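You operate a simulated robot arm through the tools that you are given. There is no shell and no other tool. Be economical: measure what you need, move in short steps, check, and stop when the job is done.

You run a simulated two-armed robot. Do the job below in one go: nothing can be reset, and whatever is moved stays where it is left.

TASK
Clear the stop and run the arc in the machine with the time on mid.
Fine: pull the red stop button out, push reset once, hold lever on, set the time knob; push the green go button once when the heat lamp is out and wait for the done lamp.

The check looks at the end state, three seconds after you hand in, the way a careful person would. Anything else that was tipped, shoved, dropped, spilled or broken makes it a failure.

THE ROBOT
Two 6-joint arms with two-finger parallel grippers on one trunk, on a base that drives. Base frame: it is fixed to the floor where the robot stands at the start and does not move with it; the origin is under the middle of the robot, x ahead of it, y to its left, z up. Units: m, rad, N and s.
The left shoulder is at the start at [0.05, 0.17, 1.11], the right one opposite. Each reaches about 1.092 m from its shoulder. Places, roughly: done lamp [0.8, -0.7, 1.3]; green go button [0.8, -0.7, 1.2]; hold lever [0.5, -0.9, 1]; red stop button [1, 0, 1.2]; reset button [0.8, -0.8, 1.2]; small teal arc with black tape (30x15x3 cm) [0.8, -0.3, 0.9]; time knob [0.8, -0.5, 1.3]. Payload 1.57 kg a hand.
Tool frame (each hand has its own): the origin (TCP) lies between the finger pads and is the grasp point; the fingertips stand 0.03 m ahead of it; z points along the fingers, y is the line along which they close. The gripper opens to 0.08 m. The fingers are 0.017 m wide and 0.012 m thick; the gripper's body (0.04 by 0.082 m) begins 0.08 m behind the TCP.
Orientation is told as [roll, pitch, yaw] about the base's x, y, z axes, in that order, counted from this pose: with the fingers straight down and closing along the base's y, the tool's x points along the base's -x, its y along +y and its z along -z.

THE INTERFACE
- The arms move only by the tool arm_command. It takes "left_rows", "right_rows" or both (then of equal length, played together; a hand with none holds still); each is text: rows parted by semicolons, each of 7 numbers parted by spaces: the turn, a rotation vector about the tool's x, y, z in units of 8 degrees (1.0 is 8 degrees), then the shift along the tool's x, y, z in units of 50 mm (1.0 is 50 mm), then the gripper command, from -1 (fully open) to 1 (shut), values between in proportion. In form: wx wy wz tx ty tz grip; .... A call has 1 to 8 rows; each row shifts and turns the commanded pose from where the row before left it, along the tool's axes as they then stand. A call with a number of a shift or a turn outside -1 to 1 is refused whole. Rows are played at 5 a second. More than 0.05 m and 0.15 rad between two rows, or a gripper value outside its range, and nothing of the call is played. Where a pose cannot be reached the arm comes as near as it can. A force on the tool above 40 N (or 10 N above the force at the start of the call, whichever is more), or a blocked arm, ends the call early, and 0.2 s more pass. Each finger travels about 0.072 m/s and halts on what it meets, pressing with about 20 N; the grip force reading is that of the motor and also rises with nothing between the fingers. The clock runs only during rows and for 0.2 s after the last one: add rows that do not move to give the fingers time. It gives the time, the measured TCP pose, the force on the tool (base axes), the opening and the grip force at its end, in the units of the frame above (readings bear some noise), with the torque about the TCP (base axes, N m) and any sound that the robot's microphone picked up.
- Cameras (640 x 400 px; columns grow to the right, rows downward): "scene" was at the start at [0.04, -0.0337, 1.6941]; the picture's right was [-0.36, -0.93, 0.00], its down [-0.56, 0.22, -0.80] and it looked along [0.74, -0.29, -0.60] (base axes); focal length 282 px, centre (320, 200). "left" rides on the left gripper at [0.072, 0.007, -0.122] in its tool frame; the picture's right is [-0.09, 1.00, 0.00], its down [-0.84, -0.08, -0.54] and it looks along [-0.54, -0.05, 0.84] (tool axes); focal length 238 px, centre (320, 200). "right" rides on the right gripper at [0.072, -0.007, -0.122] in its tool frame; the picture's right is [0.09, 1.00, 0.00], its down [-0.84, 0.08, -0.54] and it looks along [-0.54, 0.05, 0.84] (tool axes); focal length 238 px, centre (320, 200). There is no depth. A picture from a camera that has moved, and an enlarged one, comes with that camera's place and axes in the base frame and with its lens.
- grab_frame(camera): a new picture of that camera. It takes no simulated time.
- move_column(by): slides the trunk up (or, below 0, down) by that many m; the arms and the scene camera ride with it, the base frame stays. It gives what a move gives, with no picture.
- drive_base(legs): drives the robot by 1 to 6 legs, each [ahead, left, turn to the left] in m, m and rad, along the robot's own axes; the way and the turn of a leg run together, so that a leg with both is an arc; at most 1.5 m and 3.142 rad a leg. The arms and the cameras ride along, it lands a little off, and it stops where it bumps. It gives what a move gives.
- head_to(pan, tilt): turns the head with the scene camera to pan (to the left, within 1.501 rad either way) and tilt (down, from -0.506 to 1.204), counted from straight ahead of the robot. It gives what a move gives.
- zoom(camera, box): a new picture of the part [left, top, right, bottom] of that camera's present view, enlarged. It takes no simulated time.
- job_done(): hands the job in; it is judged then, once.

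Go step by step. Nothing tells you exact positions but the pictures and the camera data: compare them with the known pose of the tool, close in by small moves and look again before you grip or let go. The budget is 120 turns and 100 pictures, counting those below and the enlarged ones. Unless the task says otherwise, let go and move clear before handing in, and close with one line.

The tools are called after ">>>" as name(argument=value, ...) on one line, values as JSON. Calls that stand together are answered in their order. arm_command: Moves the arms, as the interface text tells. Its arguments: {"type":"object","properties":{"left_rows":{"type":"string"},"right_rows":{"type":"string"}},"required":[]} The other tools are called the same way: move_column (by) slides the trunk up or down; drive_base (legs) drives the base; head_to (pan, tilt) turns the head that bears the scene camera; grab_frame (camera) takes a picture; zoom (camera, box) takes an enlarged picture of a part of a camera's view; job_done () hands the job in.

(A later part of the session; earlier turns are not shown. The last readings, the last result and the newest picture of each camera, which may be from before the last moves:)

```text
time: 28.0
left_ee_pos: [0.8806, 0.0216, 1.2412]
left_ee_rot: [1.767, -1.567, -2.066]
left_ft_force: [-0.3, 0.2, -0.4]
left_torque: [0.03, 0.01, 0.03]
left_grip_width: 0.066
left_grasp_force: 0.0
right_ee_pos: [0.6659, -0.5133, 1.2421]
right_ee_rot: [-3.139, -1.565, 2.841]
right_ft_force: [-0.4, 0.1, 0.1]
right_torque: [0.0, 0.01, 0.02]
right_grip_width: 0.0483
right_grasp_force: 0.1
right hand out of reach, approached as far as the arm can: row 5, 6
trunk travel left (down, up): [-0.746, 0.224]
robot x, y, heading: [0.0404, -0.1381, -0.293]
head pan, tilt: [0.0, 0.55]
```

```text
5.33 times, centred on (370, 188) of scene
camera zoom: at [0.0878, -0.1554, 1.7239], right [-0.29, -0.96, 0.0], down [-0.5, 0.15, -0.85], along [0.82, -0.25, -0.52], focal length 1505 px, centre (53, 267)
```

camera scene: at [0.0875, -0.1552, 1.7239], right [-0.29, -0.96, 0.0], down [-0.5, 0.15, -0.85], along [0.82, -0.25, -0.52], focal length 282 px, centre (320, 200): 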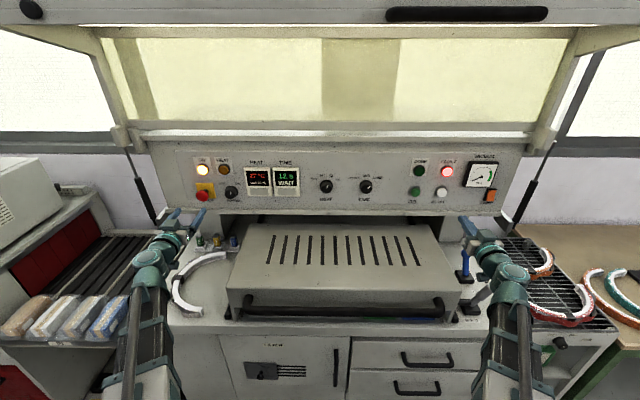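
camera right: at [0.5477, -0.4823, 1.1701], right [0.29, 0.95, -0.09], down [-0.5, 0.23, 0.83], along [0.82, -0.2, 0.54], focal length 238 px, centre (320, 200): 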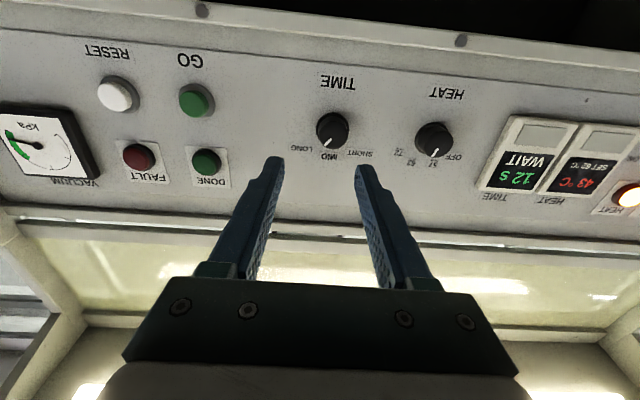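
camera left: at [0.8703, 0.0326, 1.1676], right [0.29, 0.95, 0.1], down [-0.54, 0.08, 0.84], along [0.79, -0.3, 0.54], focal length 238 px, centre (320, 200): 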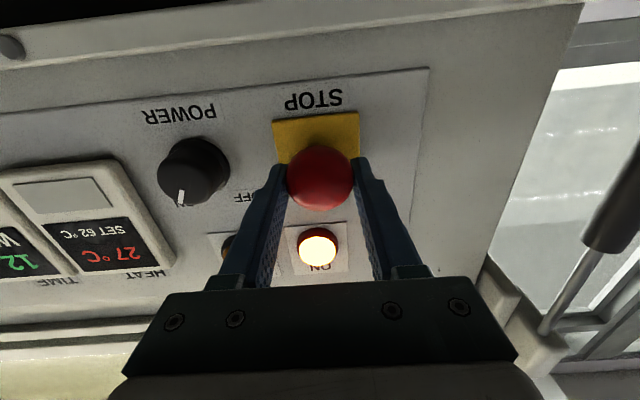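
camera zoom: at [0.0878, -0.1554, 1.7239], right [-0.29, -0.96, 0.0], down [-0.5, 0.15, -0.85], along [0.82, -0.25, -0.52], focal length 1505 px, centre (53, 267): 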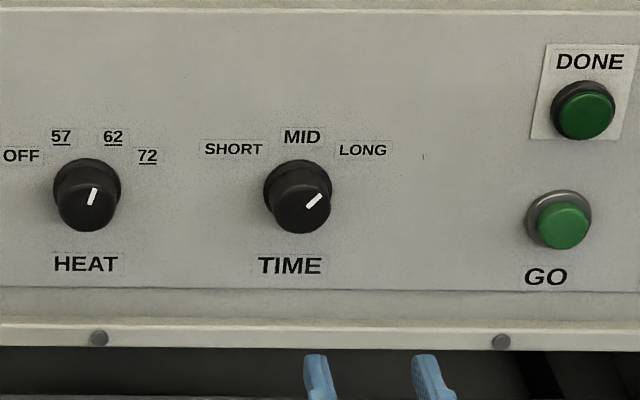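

The time pointer is at LONG, about 48° right of MID, and the knob is near (0.838, -0.546, 1.262). I'll raise the trunk 2 cm and try nudging the hand forward and left.

>>> move_column(by=0.02)

>>> arm_command(right_rows="0 0 0 0 0.2 0.9 -0.2;0 0 0 0 0.2 0.3 -0.2;0 0 0 0 0 0 -0.2")

>>> grab_frame(camera="right")

```text
time: 28.7
left_ee_pos: [0.8809, 0.0224, 1.2617]
left_ee_rot: [1.742, -1.566, -2.042]
left_ft_force: [-0.6, 0.3, 0.1]
left_torque: [0.02, 0.02, -0.04]
left_grip_width: 0.0659
left_grasp_force: 0.0
right_ee_pos: [0.6656, -0.5119, 1.2618]
right_ee_rot: [-3.106, -1.566, 2.811]
right_ft_force: [-0.6, 0.3, 0.3]
right_torque: [-0.01, -0.01, 0.03]
right_grip_width: 0.0479
right_grasp_force: 0.0
trunk travel left (down, up): [-0.766, 0.204]
robot x, y, heading: [0.0422, -0.1392, -0.295]
head pan, tilt: [0.0, 0.55]
```

```text
time: 29.5
left_ee_pos: [0.8799, 0.0212, 1.2615]
left_ee_rot: [1.763, -1.565, -2.062]
left_ft_force: [0.6, -0.2, -0.1]
left_torque: [-0.03, 0.0, 0.01]
left_grip_width: 0.0658
left_grasp_force: 0.1
right_ee_pos: [0.7257, -0.5177, 1.2621]
right_ee_rot: [-3.028, -1.567, 2.74]
right_ft_force: [0.7, 0.4, -1.0]
right_torque: [0.01, 0.02, -0.01]
right_grip_width: 0.0479
right_grasp_force: 0.1
right hand out of reach, approached as far as the arm can: row 2
trunk travel left (down, up): [-0.766, 0.204]
robot x, y, heading: [0.0432, -0.1414, -0.298]
head pan, tilt: [0.0, 0.55]
```

```text
63 pictures are left
camera right: at [0.6086, -0.4892, 1.1899], right [0.28, 0.96, -0.09], down [-0.5, 0.23, 0.83], along [0.82, -0.19, 0.54], focal length 238 px, centre (320, 200)
```

right: 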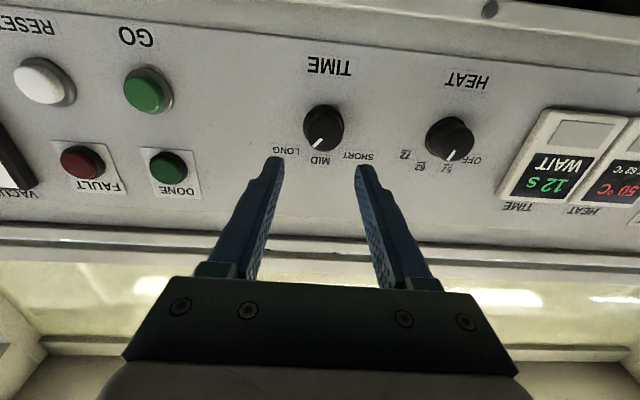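

The knob is nearly centred. I'll open to about 6 cm, shift 6 mm left and advance to within 3 cm.

>>> arm_command(right_rows="0 0 0 0.06 0.12 0.3 -0.5;0 0 0 0 0 0.7 -0.5;0 0 0 0 0 0.4 -0.5;0 0 0 0 0 0 -0.5")

>>> grab_frame(camera="right")

```text
time: 30.5
left_ee_pos: [0.8803, 0.0222, 1.2605]
left_ee_rot: [1.786, -1.565, -2.085]
left_ft_force: [-0.5, -0.3, -0.1]
left_torque: [0.03, 0.03, 0.0]
left_grip_width: 0.0659
left_grasp_force: 0.1
right_ee_pos: [0.7926, -0.5397, 1.2615]
right_ee_rot: [-3.094, -1.565, 2.805]
right_ft_force: [0.6, -0.9, 0.4]
right_torque: [0.01, 0.01, 0.02]
right_grip_width: 0.0602
right_grasp_force: 0.0
right hand out of reach, approached as far as the arm can: row 1
trunk travel left (down, up): [-0.766, 0.204]
robot x, y, heading: [0.0401, -0.1405, -0.294]
head pan, tilt: [0.0, 0.55]
```

```text
62 pictures are left
camera right: at [0.6751, -0.511, 1.1901], right [0.28, 0.95, -0.09], down [-0.5, 0.23, 0.83], along [0.82, -0.19, 0.54], focal length 238 px, centre (320, 200)
```

right: 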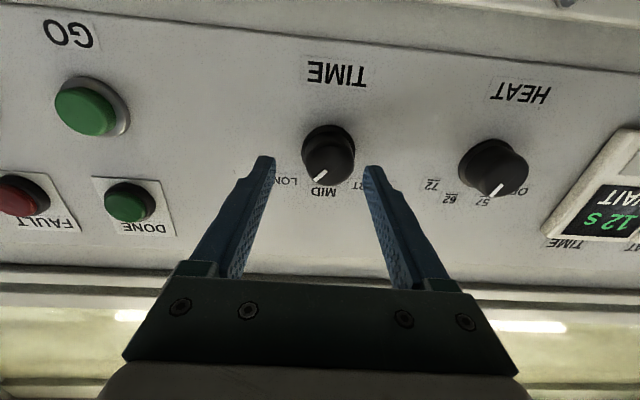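

The knob lies about 7 mm to the left of the finger centre. I'll try shifting left again from here, then creep forward.

>>> arm_command(right_rows="0 0 0 0 0.14 0 -0.5;0 0 0 0 0 0.3 -0.5;0 0 0 0 0 0.3 -0.5;0 0 0 0 0 0 -0.5")

>>> grab_frame(camera="right")

>>> zoom(camera="scene", box=[310, 150, 430, 225])

```text
time: 31.5
left_ee_pos: [0.8808, 0.022, 1.2614]
left_ee_rot: [1.785, -1.568, -2.088]
left_ft_force: [-0.7, 0.6, 0.5]
left_torque: [0.01, 0.05, -0.02]
left_grip_width: 0.066
left_grasp_force: 0.1
right_ee_pos: [0.8224, -0.5477, 1.2616]
right_ee_rot: [-3.081, -1.566, 2.792]
right_ft_force: [-0.1, -0.2, 0.8]
right_torque: [-0.04, 0.03, 0.01]
right_grip_width: 0.0602
right_grasp_force: 0.1
right hand out of reach, approached as far as the arm can: row 1
trunk travel left (down, up): [-0.766, 0.204]
robot x, y, heading: [0.0409, -0.1388, -0.297]
head pan, tilt: [0.0, 0.55]
```

```text
61 pictures are left
camera right: at [0.704, -0.5192, 1.19], right [0.28, 0.95, -0.09], down [-0.5, 0.23, 0.83], along [0.82, -0.19, 0.54], focal length 238 px, centre (320, 200)
```

right: 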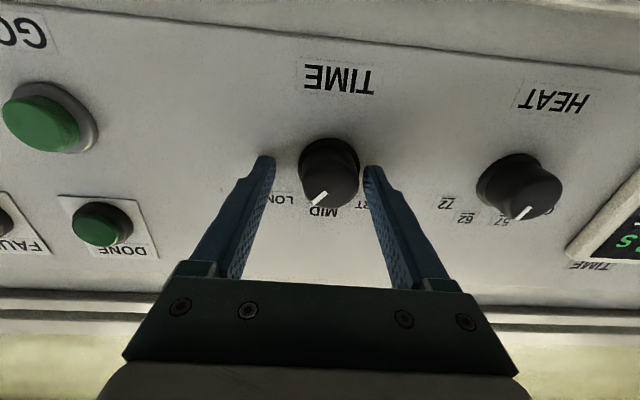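

```text
5.33 times, centred on (370, 188) of scene
camera zoom: at [0.0877, -0.1552, 1.7439], right [-0.29, -0.96, 0.0], down [-0.5, 0.15, -0.85], along [0.82, -0.25, -0.52], focal length 1505 px, centre (53, 267)
```

zoom: 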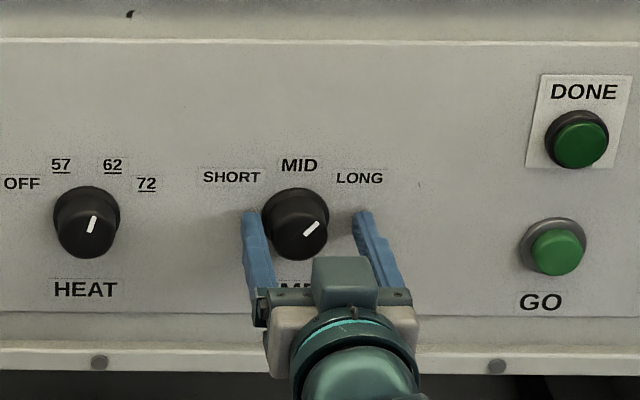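

The hand won't go further left from where the base stands. I'll back off, drive the base 4 cm left and come back.

>>> arm_command(right_rows="0 0 0 0 0 -1 -0.5;0 0 0 0 0 -0.6 -0.5;0 0 0 0 0 0 -0.5")

>>> drive_base(legs=[[0, 0.05, 0]])

>>> grab_frame(camera="right")

```text
time: 32.3
left_ee_pos: [0.8803, 0.0217, 1.2606]
left_ee_rot: [1.759, -1.566, -2.06]
left_ft_force: [-0.1, -0.7, 0.5]
left_torque: [0.04, -0.03, 0.0]
left_grip_width: 0.066
left_grasp_force: 0.2
right_ee_pos: [0.7446, -0.5249, 1.2605]
right_ee_rot: [-3.049, -1.568, 2.761]
right_ft_force: [0.9, 0.2, 0.4]
right_torque: [0.01, 0.01, -0.01]
right_grip_width: 0.0601
right_grasp_force: 0.0
trunk travel left (down, up): [-0.766, 0.204]
robot x, y, heading: [0.0403, -0.1381, -0.302]
head pan, tilt: [0.0, 0.55]
```

```text
time: 33.2
left_ee_pos: [0.8955, 0.0712, 1.2598]
left_ee_rot: [1.836, -1.568, -2.133]
left_ft_force: [0.5, 0.5, 0.2]
left_torque: [0.01, 0.0, -0.06]
left_grip_width: 0.066
left_grasp_force: 0.1
right_ee_pos: [0.7599, -0.4748, 1.2615]
right_ee_rot: [-2.543, -1.566, 2.254]
right_ft_force: [-0.4, 0.8, 0.2]
right_torque: [-0.02, -0.03, -0.04]
right_grip_width: 0.0599
right_grasp_force: 0.0
trunk travel left (down, up): [-0.766, 0.204]
robot x, y, heading: [0.0541, -0.0929, -0.298]
head pan, tilt: [0.0, 0.55]
```

```text
59 pictures are left
camera right: at [0.642, -0.4462, 1.19], right [0.28, 0.95, -0.09], down [-0.5, 0.23, 0.84], along [0.82, -0.19, 0.54], focal length 238 px, centre (320, 200)
```

right: 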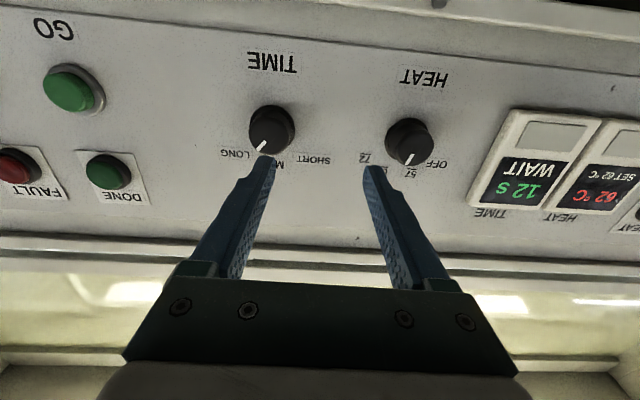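

Now there's room. I'll shift right 4.4 cm to line up with the knob and check.

>>> arm_command(right_rows="0 0 0 0 -0.9 0 -0.5;0 0 0 0.05 0 0.8 -0.5;0 0 0 0 0 0 -0.5")

>>> grab_frame(camera="right")

```text
time: 34.0
left_ee_pos: [0.8958, 0.0696, 1.2616]
left_ee_rot: [1.82, -1.565, -2.122]
left_ft_force: [-0.2, -0.9, -0.2]
left_torque: [0.0, -0.02, -0.01]
left_grip_width: 0.0661
left_grasp_force: 0.0
right_ee_pos: [0.7896, -0.5172, 1.2629]
right_ee_rot: [-3.083, -1.569, 2.795]
right_ft_force: [0.2, 0.6, 0.2]
right_torque: [0.01, 0.02, -0.02]
right_grip_width: 0.0597
right_grasp_force: 0.0
right hand out of reach, approached as far as the arm can: row 1
trunk travel left (down, up): [-0.766, 0.204]
robot x, y, heading: [0.0561, -0.0871, -0.294]
head pan, tilt: [0.0, 0.55]
```

```text
58 pictures are left
camera right: at [0.6716, -0.4886, 1.1901], right [0.28, 0.95, -0.09], down [-0.5, 0.23, 0.83], along [0.82, -0.19, 0.54], focal length 238 px, centre (320, 200)
```

right: 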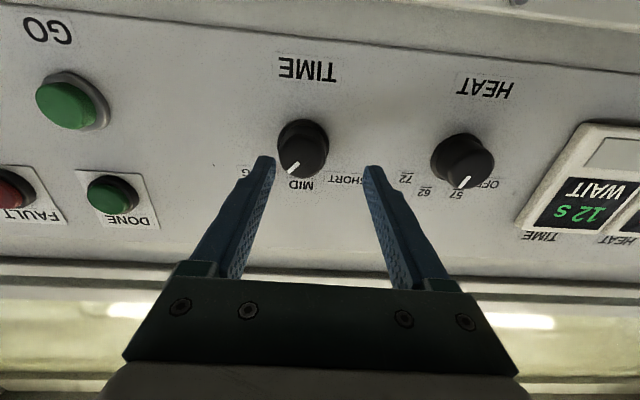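

It went only part of the way, about 1.2 cm short. I'll shift the rest and creep in.

>>> arm_command(right_rows="0 0 0 0 -0.26 0 -0.5;0 0 0 0.05 0 0.4 -0.5;0 0 0 0 0 0.3 -0.5;0 0 0 0 0 0 -0.5")

>>> grab_frame(camera="right")

```text
time: 35.0
left_ee_pos: [0.8946, 0.0697, 1.2605]
left_ee_rot: [1.774, -1.566, -2.075]
left_ft_force: [0.7, 0.2, 0.0]
left_torque: [0.04, -0.02, 0.0]
left_grip_width: 0.0661
left_grasp_force: 0.0
right_ee_pos: [0.8203, -0.54, 1.2615]
right_ee_rot: [-2.522, -1.57, 2.235]
right_ft_force: [-0.1, -0.3, -0.3]
right_torque: [-0.01, -0.02, 0.02]
right_grip_width: 0.0599
right_grasp_force: 0.2
trunk travel left (down, up): [-0.766, 0.204]
robot x, y, heading: [0.0555, -0.0883, -0.295]
head pan, tilt: [0.0, 0.55]
```

```text
57 pictures are left
camera right: at [0.7017, -0.5109, 1.1897], right [0.28, 0.95, -0.09], down [-0.5, 0.23, 0.84], along [0.82, -0.19, 0.54], focal length 238 px, centre (320, 200)
```

right: 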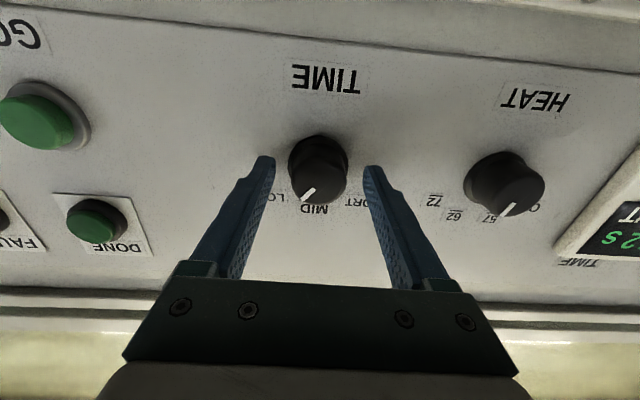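

It's centred now. I'll creep 5 mm, close on the knob and check the hold.

>>> arm_command(right_rows="0 0 0 0.05 0 0.1 -0.5;0 0 0 0 0 0 0;0 0 0 0 0 0 0.3;0 0 0 0 0 0 0.3;0 0 0 0 0 0 0.3")

>>> grab_frame(camera="right")

```text
time: 36.2
left_ee_pos: [0.8958, 0.0687, 1.2608]
left_ee_rot: [1.732, -1.565, -2.03]
left_ft_force: [0.4, 0.5, -0.5]
left_torque: [0.04, 0.0, 0.0]
left_grip_width: 0.0661
left_grasp_force: 0.1
right_ee_pos: [0.8242, -0.5426, 1.2598]
right_ee_rot: [2.095, -1.57, -2.382]
right_ft_force: [0.6, -5.7, 2.6]
right_torque: [0.01, 0.0, -0.38]
right_grip_width: 0.0426
right_grasp_force: 45.5
right hand out of reach, approached as far as the arm can: row 1
trunk travel left (down, up): [-0.766, 0.204]
robot x, y, heading: [0.0574, -0.0921, -0.298]
head pan, tilt: [0.0, 0.55]
```

```text
56 pictures are left
camera right: at [0.7062, -0.5134, 1.1895], right [0.28, 0.95, -0.09], down [-0.5, 0.23, 0.84], along [0.82, -0.19, 0.54], focal length 238 px, centre (320, 200)
```

right: 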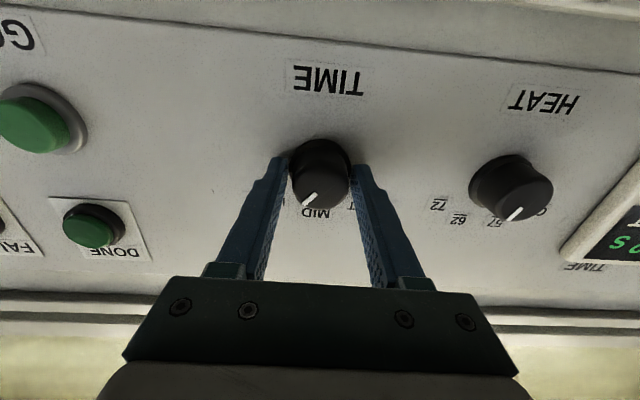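

The knob is held. I'll turn counter-clockwise as seen from the front, first by 24°.

>>> arm_command(right_rows="0 0 -1 0 0 0 0.3;0 0 -1 0 0 0 0.3;0 0 -1 0 0 0 0.3;0 0 0 0 0 0 0.3")

>>> grab_frame(camera="right")

>>> zoom(camera="scene", box=[310, 150, 430, 225])

```text
time: 37.2
left_ee_pos: [0.8949, 0.0687, 1.262]
left_ee_rot: [1.718, -1.566, -2.017]
left_ft_force: [-0.1, -0.2, 0.8]
left_torque: [0.02, -0.01, 0.01]
left_grip_width: 0.0662
left_grasp_force: 0.1
right_ee_pos: [0.8237, -0.543, 1.2616]
right_ee_rot: [-1.571, -1.151, 1.285]
right_ft_force: [3.9, -10.9, 8.6]
right_torque: [0.03, 0.01, -0.66]
right_grip_width: 0.0424
right_grasp_force: 44.9
trunk travel left (down, up): [-0.766, 0.204]
robot x, y, heading: [0.0559, -0.0895, -0.296]
head pan, tilt: [0.0, 0.55]
```

```text
55 pictures are left
camera right: at [0.6977, -0.5413, 1.1985], right [0.25, 0.84, -0.49], down [-0.4, 0.55, 0.73], along [0.88, 0.02, 0.47], focal length 238 px, centre (320, 200)
```

right: 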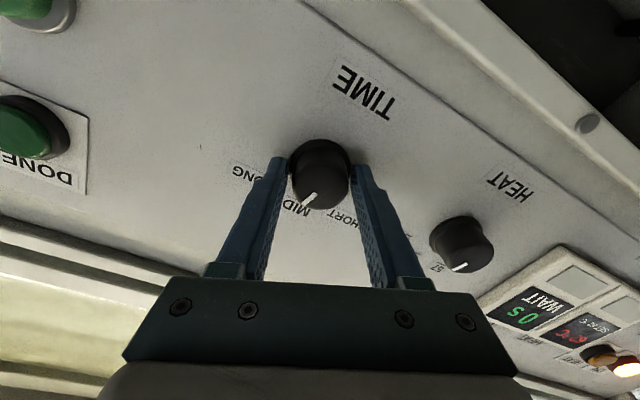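

```text
5.33 times, centred on (370, 188) of scene
camera zoom: at [0.1022, -0.109, 1.744], right [-0.29, -0.96, 0.0], down [-0.5, 0.15, -0.85], along [0.82, -0.25, -0.52], focal length 1505 px, centre (53, 267)
```

zoom: 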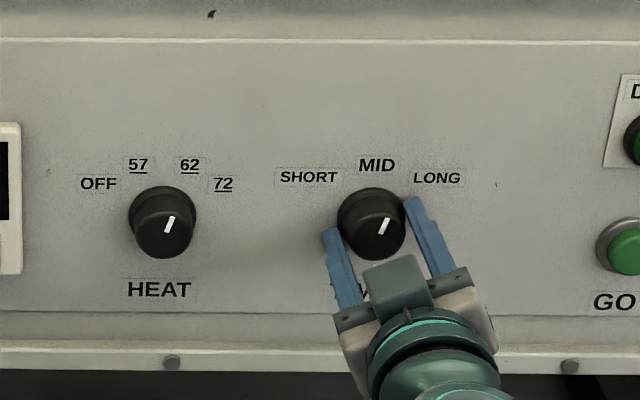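

The knob follows the hand. I'll turn the other 24°.

>>> arm_command(right_rows="0 0 -1 0 0 0 0.3;0 0 -1 0 0 0 0.3;0 0 -1 0 0 0 0.3;0 0 0 0 0 0 0.3")

>>> zoom(camera="scene", box=[310, 150, 430, 225])

>>> zoom(camera="scene", box=[190, 150, 310, 225])

```text
time: 38.2
left_ee_pos: [0.8943, 0.0691, 1.261]
left_ee_rot: [1.784, -1.563, -2.085]
left_ft_force: [1.0, -0.5, 0.9]
left_torque: [0.03, -0.01, -0.01]
left_grip_width: 0.0663
left_grasp_force: 0.2
right_ee_pos: [0.8231, -0.5429, 1.2615]
right_ee_rot: [-1.572, -0.733, 1.283]
right_ft_force: [6.6, -16.4, 19.4]
right_torque: [-0.06, -0.44, -0.68]
right_grip_width: 0.0426
right_grasp_force: 45.4
trunk travel left (down, up): [-0.766, 0.204]
robot x, y, heading: [0.0588, -0.0928, -0.298]
head pan, tilt: [0.0, 0.55]
```

```text
5.33 times, centred on (370, 188) of scene
camera zoom: at [0.1014, -0.1092, 1.7441], right [-0.29, -0.96, 0.0], down [-0.5, 0.15, -0.85], along [0.82, -0.25, -0.52], focal length 1505 px, centre (53, 267)
```

zoom: 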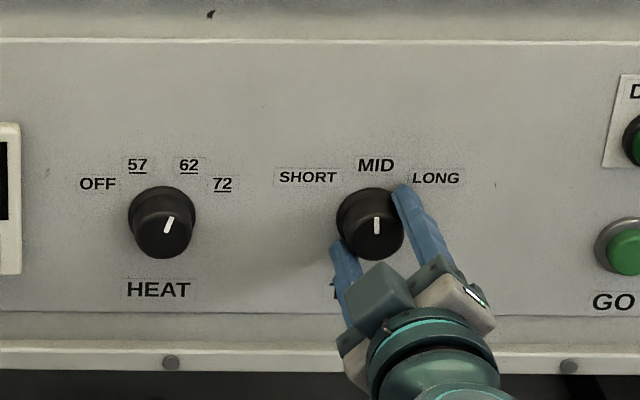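

```text
5.33 times, centred on (250, 188) of scene
camera zoom: at [0.1014, -0.1092, 1.7441], right [-0.29, -0.96, 0.0], down [-0.5, 0.15, -0.85], along [0.82, -0.25, -0.52], focal length 1505 px, centre (693, 267)
```

zoom: 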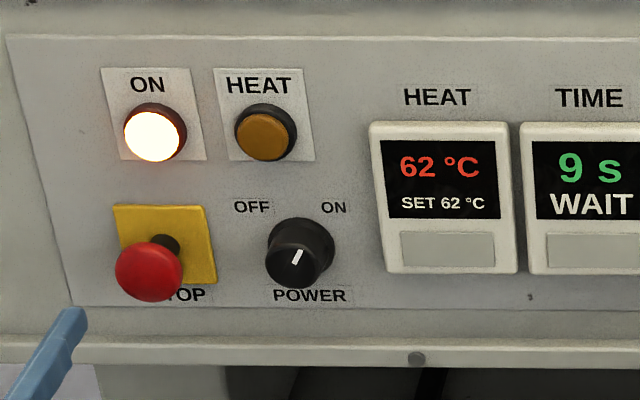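

The pointer is on MID, the display shows 9 s, the heat is 62 °C and the heat lamp is out. I'll release the knob and back away.

>>> arm_command(right_rows="0 0 0 0 0 0 -0.2;0 0 0 0 0 0 -0.4;0 0 0 0 0 0 -0.4;0 0 0 0 0 -0.8 -0.4;0 0 0 0 0 -1 -0.4;0 0 0 0 0 -1 -0.4;0 0 0 0 0 -0.5 -0.4;0 0 0 0 0 0 -0.4")

>>> zoom(camera="scene", box=[190, 150, 510, 350])

>>> zoom(camera="scene", box=[440, 240, 550, 340])

```text
time: 40.0
left_ee_pos: [0.8953, 0.0689, 1.2611]
left_ee_rot: [1.752, -1.565, -2.051]
left_ft_force: [-1.4, 0.3, 0.1]
left_torque: [0.03, 0.02, 0.01]
left_grip_width: 0.066
left_grasp_force: 0.0
right_ee_pos: [0.6658, -0.4952, 1.2608]
right_ee_rot: [-1.572, -0.733, 1.283]
right_ft_force: [1.6, 0.0, 0.0]
right_torque: [-0.03, -0.02, 0.02]
right_grip_width: 0.056
right_grasp_force: 0.1
trunk travel left (down, up): [-0.766, 0.204]
robot x, y, heading: [0.0564, -0.0902, -0.296]
head pan, tilt: [0.0, 0.55]
```

```text
2.00 times, centred on (350, 250) of scene
camera zoom: at [0.1026, -0.1076, 1.7439], right [-0.29, -0.96, 0.0], down [-0.5, 0.15, -0.85], along [0.82, -0.25, -0.52], focal length 564 px, centre (260, 100)
```

zoom: 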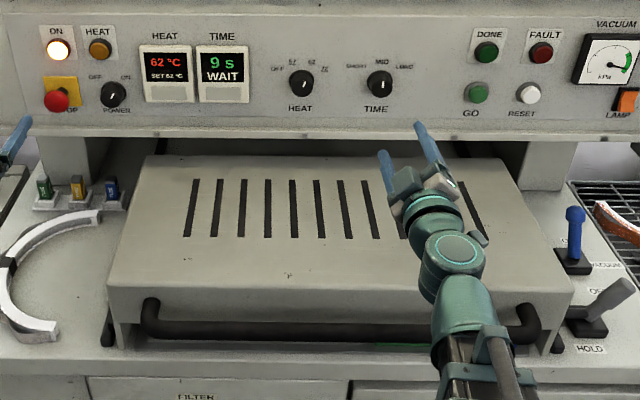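

```text
4.00 times, centred on (495, 290) of scene
camera zoom: at [0.1026, -0.1076, 1.7439], right [-0.29, -0.96, 0.0], down [-0.5, 0.15, -0.85], along [0.82, -0.25, -0.52], focal length 1129 px, centre (-380, -160)
```

zoom: 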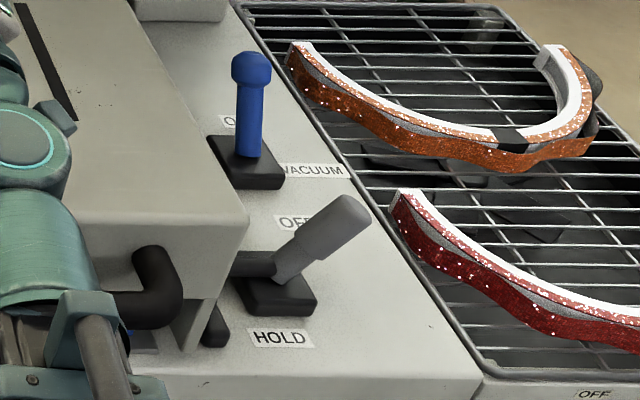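

The display still reads WAIT, as the hold lever is off and leans right with OFF behind it. I'll turn the right hand to point down (closing along the depth) and carry it over for a closer look.

>>> arm_command(right_rows="0 0 -1 0 0 0 1;0 0 -1 0 0 0 1;0 0 -1 0 0 0 1;0 0 -1 0 0 0 1;0 0 -1 0 0 0 1;0 0 -0.25 0 0 0 1;0 0 0 0 0 0 1")

>>> arm_command(right_rows="-1 0 0 0.8 0 0 1;-1 0 0 0.8 0 0 1;-1 0 0 0.8 0 0 1;-1 0 0 0.8 0 0 1;-1 0 0 0.8 0 0 1;-1 0 0 0.8 0 0 1;-1 0 0 0.8 0 0 1;-1 0 0 0.8 0 0 1")

```text
time: 41.6
left_ee_pos: [0.8965, 0.0705, 1.2604]
left_ee_rot: [1.767, -1.564, -2.064]
left_ft_force: [0.7, -0.8, -0.4]
left_torque: [-0.02, -0.01, 0.01]
left_grip_width: 0.066
left_grasp_force: 0.1
right_ee_pos: [0.6669, -0.4918, 1.2579]
right_ee_rot: [-1.559, -0.001, 1.281]
right_ft_force: [0.5, 0.0, 0.4]
right_torque: [0.03, 0.04, 0.02]
right_grip_width: 0.0
right_grasp_force: 19.8
trunk travel left (down, up): [-0.766, 0.204]
robot x, y, heading: [0.0534, -0.0901, -0.3]
head pan, tilt: [0.0, 0.55]
```

```text
time: 43.2
left_ee_pos: [0.8937, 0.0702, 1.2631]
left_ee_rot: [1.973, -1.567, -2.274]
left_ft_force: [0.1, -1.8, -0.4]
left_torque: [0.01, -0.06, 0.0]
left_grip_width: 0.066
left_grasp_force: 0.1
right_ee_pos: [0.5937, -0.7399, 1.0896]
right_ee_rot: [-0.672, -0.013, 1.285]
right_ft_force: [-2.6, 4.8, 13.8]
right_torque: [0.01, -0.04, 0.0]
right_grip_width: 0.0002
right_grasp_force: 20.7
right hand out of reach, approached as far as the arm can: row 1, 2, 3, 4, 5, 6, 7
trunk travel left (down, up): [-0.766, 0.204]
robot x, y, heading: [0.0548, -0.091, -0.297]
head pan, tilt: [0.0, 0.55]
stopped in row 7 (right hand): the force on the tool passed its limit at 60 N (the readings are from after the stop); the commanded pose is now the measured one
```

The hand sagged while turning and touched something. I'll look before moving on.

>>> grab_frame(camera="scene")

>>> grab_frame(camera="right")

>>> zoom(camera="scene", box=[390, 220, 530, 345])

```text
49 pictures are left
camera scene: at [0.1008, -0.106, 1.7443], right [-0.29, -0.96, 0.0], down [-0.5, 0.15, -0.85], along [0.82, -0.25, -0.52], focal length 282 px, centre (320, 200)
```

scene: 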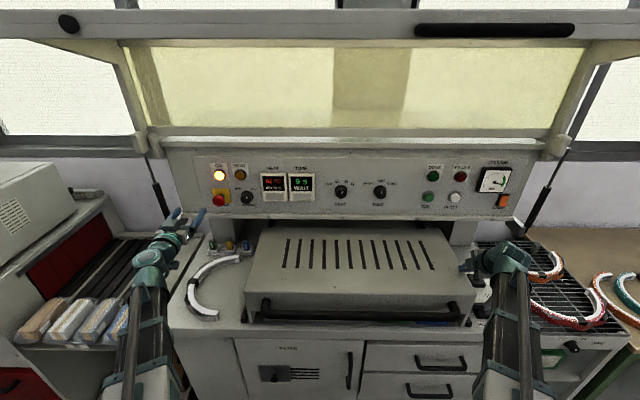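

```text
48 pictures are left
camera right: at [0.506, -0.7897, 1.1892], right [-0.77, 0.14, -0.62], down [-0.15, 0.91, 0.39], along [0.62, 0.39, -0.68], focal length 238 px, centre (320, 200)
```

right: 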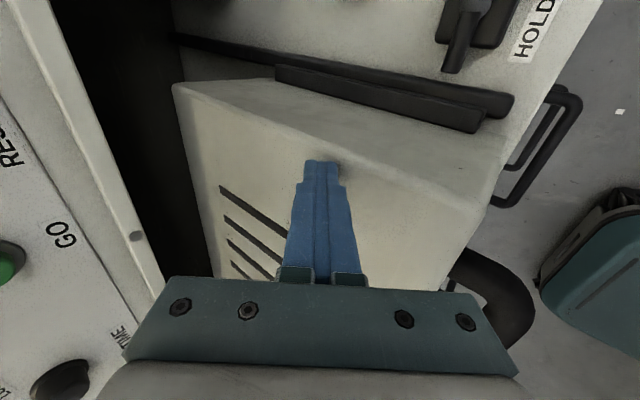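

```text
3.20 times, centred on (460, 282) of scene
camera zoom: at [0.1008, -0.106, 1.7443], right [-0.29, -0.96, 0.0], down [-0.5, 0.15, -0.85], along [0.82, -0.25, -0.52], focal length 903 px, centre (-128, -64)
```

zoom: 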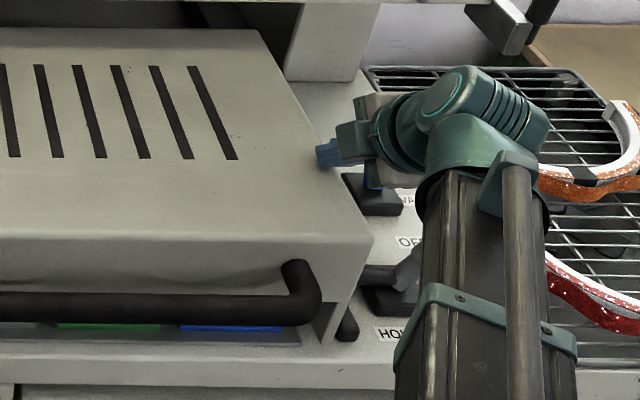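

The closed tip rests lightly on the lid's right edge and nothing looks moved. I'll back it out along the fingers, then finish turning down further out to the right.

>>> arm_command(right_rows="0 0 0 0 0 -0.8 1;0 0 0 0 0 -1 1;0 0 0 0 0 -1 1;0 0 0 0.8 0 -0.5 1;0 0 0 1 0 0 1;0 0 0 0 0 0 1")

>>> grab_frame(camera="right")

```text
time: 43.6
left_ee_pos: [0.8945, 0.0701, 1.2607]
left_ee_rot: [1.844, -1.563, -2.146]
left_ft_force: [-0.8, 0.0, -0.7]
left_torque: [0.01, 0.0, 0.04]
left_grip_width: 0.0661
left_grasp_force: 0.0
right_ee_pos: [0.5736, -0.7364, 1.0901]
right_ee_rot: [-0.68, -0.014, 1.284]
right_ft_force: [-2.1, 2.9, 5.3]
right_torque: [0.0, 0.01, 0.02]
right_grip_width: 0.0001
right_grasp_force: 19.6
right hand out of reach, approached as far as the arm can: row 1, 2
trunk travel left (down, up): [-0.766, 0.204]
robot x, y, heading: [0.0582, -0.0922, -0.296]
head pan, tilt: [0.0, 0.55]
stopped in row 2 (right hand): the force on the tool passed its limit at 42 N (the readings are from after the stop); the commanded pose is now the measured one
```

```text
46 pictures are left
camera right: at [0.4853, -0.7853, 1.1885], right [-0.77, 0.14, -0.63], down [-0.15, 0.91, 0.38], along [0.62, 0.39, -0.68], focal length 238 px, centre (320, 200)
```

right: 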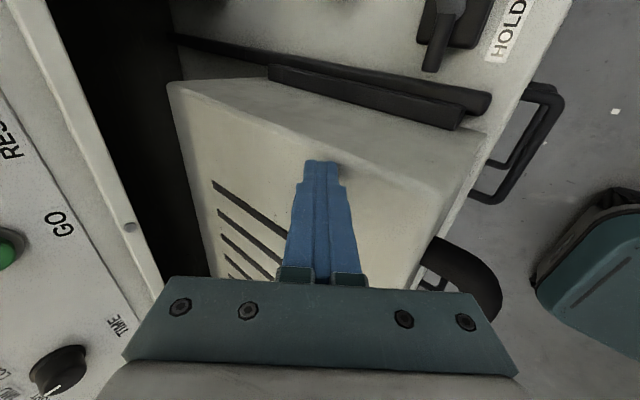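

The arm can't lift that way, so I'll raise the trunk to take the tip clear.

>>> move_column(by=0.12)

>>> arm_command(right_rows="0 0 0 1 0 0 1;0 0 0 1 0 0 1;0 0 0 1 0 0 1;0 0 0 0 0 0 1")

>>> grab_frame(camera="right")

```text
time: 45.1
left_ee_pos: [0.8968, 0.071, 1.3804]
left_ee_rot: [1.719, -1.566, -2.017]
left_ft_force: [0.0, -0.4, 1.1]
left_torque: [0.03, -0.02, 0.01]
left_grip_width: 0.0661
left_grasp_force: 0.0
right_ee_pos: [0.5751, -0.7374, 1.2103]
right_ee_rot: [-0.677, -0.012, 1.286]
right_ft_force: [0.0, 0.1, 0.3]
right_torque: [-0.01, 0.01, -0.02]
right_grip_width: 0.0
right_grasp_force: 19.9
trunk travel left (down, up): [-0.886, 0.084]
robot x, y, heading: [0.0574, -0.0891, -0.295]
head pan, tilt: [0.0, 0.55]
```

```text
time: 46.1
left_ee_pos: [0.8966, 0.0701, 1.3803]
left_ee_rot: [1.776, -1.565, -2.075]
left_ft_force: [-0.7, -0.1, 0.4]
left_torque: [-0.01, 0.0, 0.02]
left_grip_width: 0.066
left_grasp_force: 0.1
right_ee_pos: [0.5307, -0.8795, 1.2101]
right_ee_rot: [-0.679, -0.012, 1.288]
right_ft_force: [0.9, -0.1, -0.5]
right_torque: [-0.01, 0.0, -0.03]
right_grip_width: 0.0
right_grasp_force: 20.5
trunk travel left (down, up): [-0.886, 0.084]
robot x, y, heading: [0.06, -0.0884, -0.296]
head pan, tilt: [0.0, 0.55]
```

```text
45 pictures are left
camera right: at [0.4441, -0.9285, 1.3089], right [-0.77, 0.14, -0.63], down [-0.15, 0.91, 0.38], along [0.62, 0.39, -0.68], focal length 238 px, centre (320, 200)
```

right: 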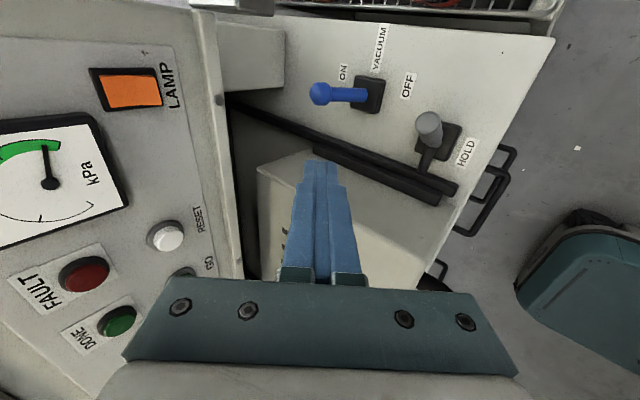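

This view shows the levers and labels well. I'll enlarge it to read which way ON is.

>>> zoom(camera="right", box=[290, 20, 530, 220])

```text
2.00 times, centred on (410, 120) of right
camera zoom: at [0.4441, -0.9285, 1.3089], right [-0.77, 0.14, -0.63], down [-0.15, 0.91, 0.38], along [0.62, 0.39, -0.68], focal length 477 px, centre (140, 360)
```

zoom: 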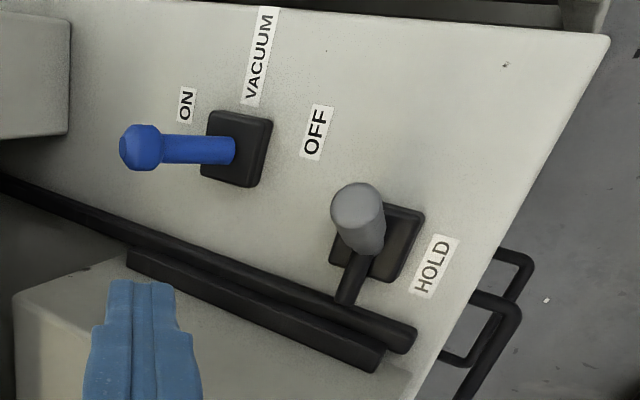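

I make the hold lever lean right, with its base at l≈-0.64, its tip at l≈-0.675 and z≈0.97; the ON/OFF labels belong to the vacuum lever. I'll go down on its right side and then push it left, watching the display.

>>> arm_command(right_rows="0 0 0 0.6 0 0 1;0 0 0 0.6 0 0 1;0 0 0 0 0.62 0.78 1;0 0 0 0 0.62 0.78 1;0 0 0 0 0.62 0.78 1;0 0 0 0 0 0 1")

>>> grab_frame(camera="right")

>>> zoom(camera="scene", box=[440, 250, 560, 350])

```text
time: 47.5
left_ee_pos: [0.8963, 0.0709, 1.381]
left_ee_rot: [1.734, -1.566, -2.033]
left_ft_force: [0.3, 0.0, -0.7]
left_torque: [0.03, -0.01, -0.04]
left_grip_width: 0.066
left_grasp_force: 0.1
right_ee_pos: [0.516, -0.9366, 1.2087]
right_ee_rot: [-0.68, -0.011, 1.284]
right_ft_force: [0.6, -0.5, 1.4]
right_torque: [0.0, 0.01, 0.01]
right_grip_width: 0.0
right_grasp_force: 19.9
right hand out of reach, approached as far as the arm can: row 3, 4, 5
trunk travel left (down, up): [-0.886, 0.084]
robot x, y, heading: [0.0531, -0.0913, -0.293]
head pan, tilt: [0.0, 0.55]
```

```text
43 pictures are left
camera right: at [0.427, -0.9868, 1.3084], right [-0.77, 0.14, -0.63], down [-0.15, 0.91, 0.38], along [0.62, 0.39, -0.68], focal length 238 px, centre (320, 200)
```

right: 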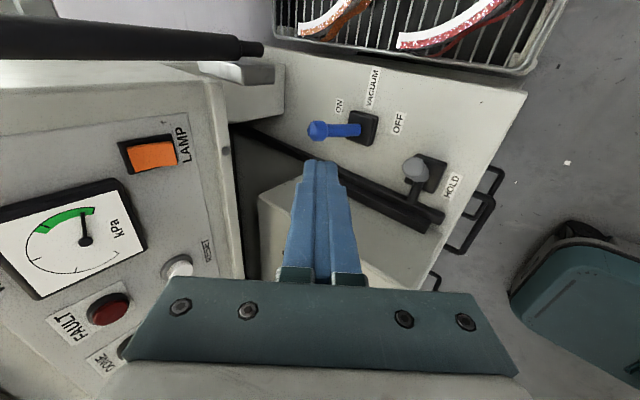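

```text
4.00 times, centred on (500, 300) of scene
camera zoom: at [0.103, -0.108, 1.8639], right [-0.29, -0.96, 0.0], down [-0.5, 0.15, -0.85], along [0.82, -0.25, -0.52], focal length 1129 px, centre (-400, -200)
```

zoom: 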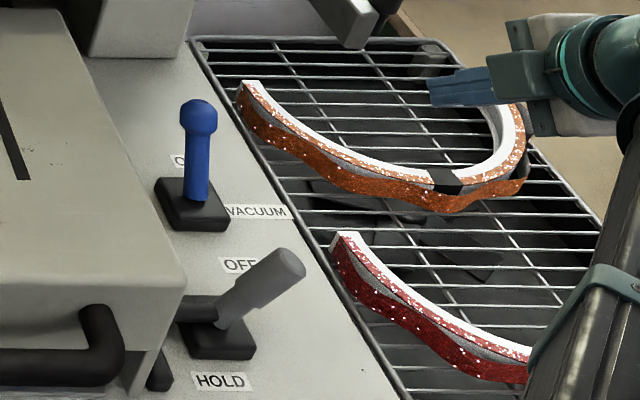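

The wrist won't go lower at this tilt, so I'll finish tilting the fingers straight down here and then descend.

>>> arm_command(right_rows="-0.97 0 0 0 0 0 1;-0.97 0 0 0 0 0 1;-0.97 0 0 0 0 0 1;-0.97 0 0 0 0 0 1;-0.97 0 0 0 0 0 1;0 0 0 0 0 0 1")

```text
time: 48.9
left_ee_pos: [0.8942, 0.0702, 1.3809]
left_ee_rot: [1.791, -1.567, -2.092]
left_ft_force: [-0.1, -0.4, 0.0]
left_torque: [-0.02, 0.01, -0.03]
left_grip_width: 0.066
left_grasp_force: 0.1
right_ee_pos: [0.5157, -0.9367, 1.161]
right_ee_rot: [0.0, -0.012, 1.283]
right_ft_force: [0.6, 0.8, -0.2]
right_torque: [0.01, 0.03, 0.01]
right_grip_width: 0.0
right_grasp_force: 19.4
right hand out of reach, approached as far as the arm can: row 1, 2, 3, 4
trunk travel left (down, up): [-0.886, 0.084]
robot x, y, heading: [0.0571, -0.0911, -0.296]
head pan, tilt: [0.0, 0.55]
```

The fingers are straight down at l≈-0.737, f≈0.774. I'll descend and look.

>>> arm_command(right_rows="0 0 0 0 0 1 1;0 0 0 0 0 1 1;0 0 0 0 0 1 1;0 0 0 0 0 0 1")

>>> grab_frame(camera="right")

>>> zoom(camera="scene", box=[440, 250, 560, 350])

```text
time: 49.9
left_ee_pos: [0.8962, 0.0699, 1.3806]
left_ee_rot: [1.727, -1.567, -2.027]
left_ft_force: [-0.6, -0.3, 0.3]
left_torque: [-0.01, 0.01, -0.04]
left_grip_width: 0.0659
left_grasp_force: 0.0
right_ee_pos: [0.5158, -0.9362, 1.1606]
right_ee_rot: [-0.002, -0.011, 1.286]
right_ft_force: [0.3, 0.1, 0.7]
right_torque: [0.0, -0.02, 0.04]
right_grip_width: 0.0
right_grasp_force: 20.0
right hand out of reach, approached as far as the arm can: row 1, 2, 3
trunk travel left (down, up): [-0.886, 0.084]
robot x, y, heading: [0.0579, -0.0932, -0.295]
head pan, tilt: [0.0, 0.55]
```

```text
41 pictures are left
camera right: at [0.5021, -1.0078, 1.2825], right [-0.98, 0.19, 0.0], down [0.16, 0.82, 0.55], along [0.11, 0.54, -0.83], focal length 238 px, centre (320, 200)
```

right: 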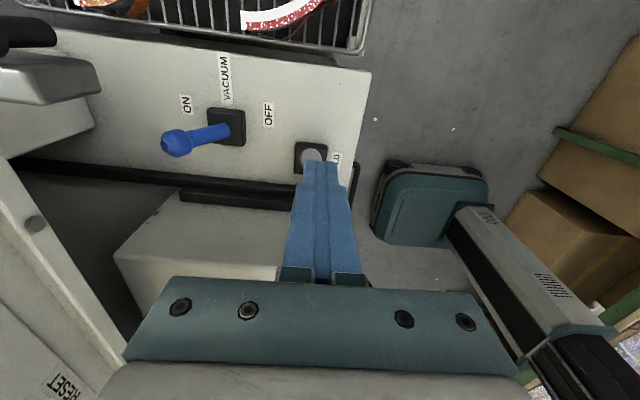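

```text
4.00 times, centred on (500, 300) of scene
camera zoom: at [0.1032, -0.1078, 1.8639], right [-0.29, -0.96, 0.0], down [-0.5, 0.15, -0.85], along [0.82, -0.25, -0.52], focal length 1129 px, centre (-400, -200)
```

zoom: 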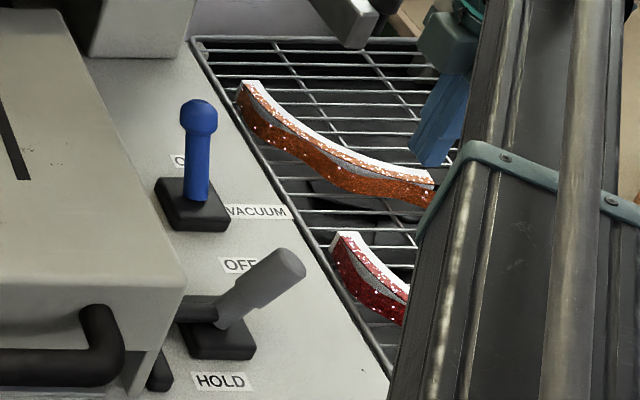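

The wrist height seems tied to the shoulder, so I'll lower with the trunk. First 15 cm, keeping 3 cm to the right of the lever.

>>> move_column(by=-0.14)

>>> grab_frame(camera="right")

>>> grab_frame(camera="scene")

```text
time: 51.6
left_ee_pos: [0.8971, 0.0703, 1.241]
left_ee_rot: [1.752, -1.566, -2.05]
left_ft_force: [-0.3, 0.2, -0.7]
left_torque: [0.02, -0.03, -0.01]
left_grip_width: 0.0661
left_grasp_force: 0.1
right_ee_pos: [0.515, -0.9369, 1.0211]
right_ee_rot: [0.001, -0.012, 1.283]
right_ft_force: [0.8, -0.1, -0.2]
right_torque: [-0.01, 0.0, 0.04]
right_grip_width: 0.0001
right_grasp_force: 20.3
trunk travel left (down, up): [-0.746, 0.224]
robot x, y, heading: [0.057, -0.092, -0.296]
head pan, tilt: [0.0, 0.55]
```

```text
39 pictures are left
camera right: at [0.502, -1.0077, 1.1426], right [-0.98, 0.19, 0.0], down [0.16, 0.82, 0.55], along [0.11, 0.54, -0.83], focal length 238 px, centre (320, 200)
```

right: 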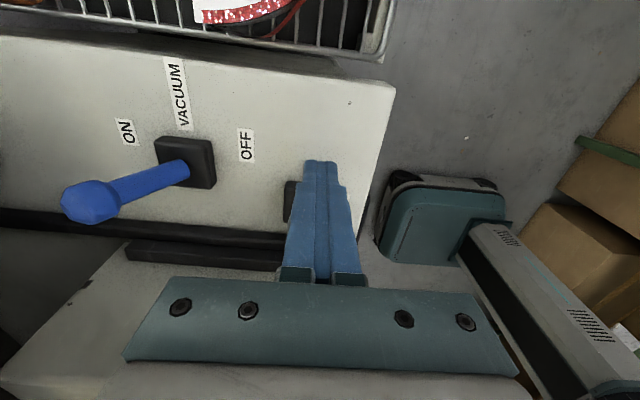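

```text
38 pictures are left
camera scene: at [0.1029, -0.1077, 1.724], right [-0.29, -0.96, 0.0], down [-0.5, 0.15, -0.85], along [0.82, -0.25, -0.52], focal length 282 px, centre (320, 200)
```

scene: 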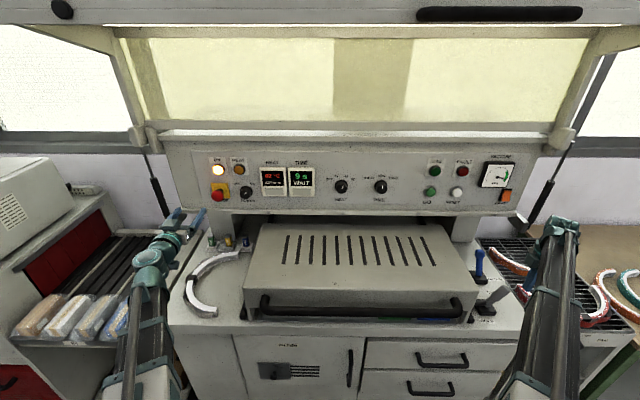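

The lever is right behind (left of) the finger. I'll lower 3 cm more and push left in 1.5 cm steps.

>>> move_column(by=-0.03)

>>> arm_command(right_rows="0 0 0 -0.3 0 0 1;0 0 0 -0.3 0 0 1;0 0 0 -0.3 0 0 1;0 0 0 -0.3 0 0 1;0 0 0 -0.3 0 0 1;0 0 0 0 0 0 1")

>>> zoom(camera="scene", box=[440, 220, 560, 330])

>>> grab_frame(camera="right")

```text
time: 52.4
left_ee_pos: [0.895, 0.0706, 1.2109]
left_ee_rot: [1.764, -1.567, -2.062]
left_ft_force: [0.1, 0.1, -0.1]
left_torque: [-0.01, -0.02, 0.01]
left_grip_width: 0.0659
left_grasp_force: 0.1
right_ee_pos: [0.5159, -0.9354, 0.9919]
right_ee_rot: [-0.002, -0.012, 1.286]
right_ft_force: [-0.2, -0.3, 1.0]
right_torque: [-0.03, -0.02, 0.0]
right_grip_width: 0.0002
right_grasp_force: 19.9
trunk travel left (down, up): [-0.716, 0.254]
robot x, y, heading: [0.0546, -0.094, -0.288]
head pan, tilt: [0.0, 0.55]
```

```text
time: 53.8
left_ee_pos: [0.8951, 0.0701, 1.2112]
left_ee_rot: [1.757, -1.567, -2.056]
left_ft_force: [-0.1, -0.4, 0.5]
left_torque: [-0.02, 0.01, -0.01]
left_grip_width: 0.0658
left_grasp_force: 0.2
right_ee_pos: [0.5363, -0.8638, 0.991]
right_ee_rot: [0.0, -0.014, 1.287]
right_ft_force: [0.7, -0.5, -0.1]
right_torque: [0.03, 0.0, -0.02]
right_grip_width: 0.0
right_grasp_force: 20.5
trunk travel left (down, up): [-0.716, 0.254]
robot x, y, heading: [0.0563, -0.0878, -0.295]
head pan, tilt: [0.0, 0.55]
```

```text
3.64 times, centred on (500, 275) of scene
camera zoom: at [0.103, -0.1076, 1.6938], right [-0.29, -0.96, 0.0], down [-0.5, 0.15, -0.85], along [0.82, -0.25, -0.52], focal length 1026 px, centre (-334, -73)
```

zoom: 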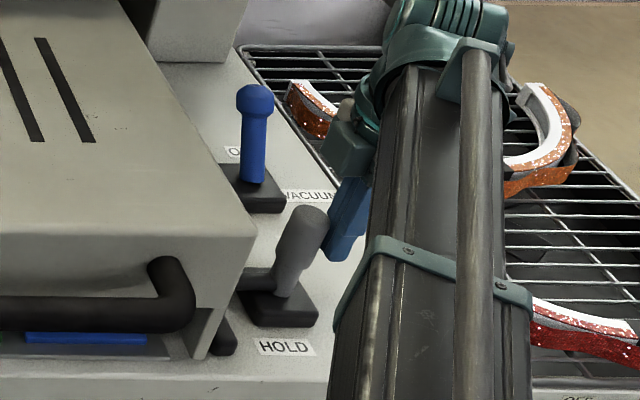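

```text
36 pictures are left
camera right: at [0.5233, -0.9347, 1.1124], right [-0.98, 0.19, 0.0], down [0.16, 0.82, 0.55], along [0.11, 0.54, -0.83], focal length 238 px, centre (320, 200)
```

right: 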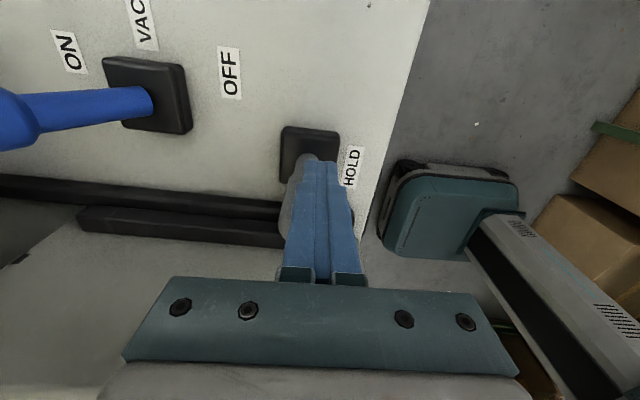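

The lever is coming up, almost upright, with little force. I'll push on left.

>>> arm_command(right_rows="0 0 0 -0.3 0 0 1;0 0 0 -0.3 0 0 1;0 0 0 -0.3 0 0 1;0 0 0 0 0 0 1")

>>> zoom(camera="scene", box=[440, 220, 560, 330])

>>> zoom(camera="scene", box=[190, 150, 510, 230])

```text
time: 54.6
left_ee_pos: [0.8956, 0.0673, 1.2106]
left_ee_rot: [1.668, -1.566, -1.971]
left_ft_force: [0.5, 0.0, 0.2]
left_torque: [0.0, -0.01, -0.01]
left_grip_width: 0.0659
left_grasp_force: 0.0
right_ee_pos: [0.5453, -0.8344, 0.9919]
right_ee_rot: [-0.007, 0.007, 1.272]
right_ft_force: [-4.0, -9.4, 4.2]
right_torque: [-0.27, 0.09, -0.09]
right_grip_width: 0.0002
right_grasp_force: 20.2
trunk travel left (down, up): [-0.716, 0.254]
robot x, y, heading: [0.056, -0.088, -0.301]
head pan, tilt: [0.0, 0.55]
stopped in row 4 (right hand): the force on the tool passed its limit at 46 N (the readings are from after the stop); the commanded pose is now the measured one
```

```text
3.64 times, centred on (500, 275) of scene
camera zoom: at [0.1033, -0.1083, 1.6938], right [-0.29, -0.96, 0.0], down [-0.5, 0.15, -0.85], along [0.81, -0.25, -0.52], focal length 1026 px, centre (-334, -73)
```

zoom: 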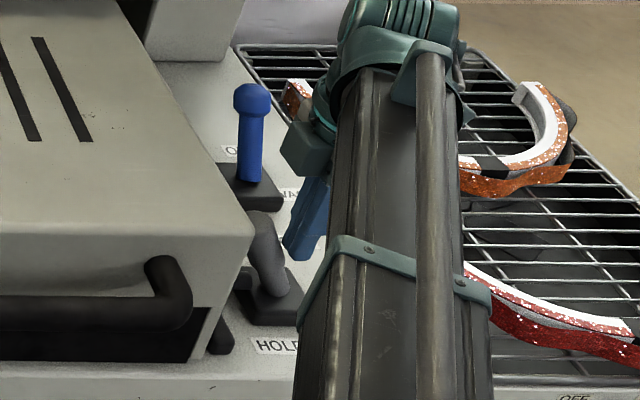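

```text
2.00 times, centred on (350, 190) of scene
camera zoom: at [0.1033, -0.1083, 1.6938], right [-0.29, -0.96, 0.0], down [-0.5, 0.15, -0.85], along [0.81, -0.25, -0.52], focal length 564 px, centre (260, 220)
```

zoom: 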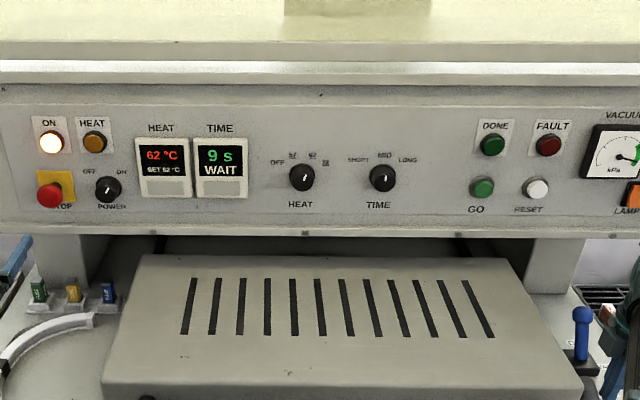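

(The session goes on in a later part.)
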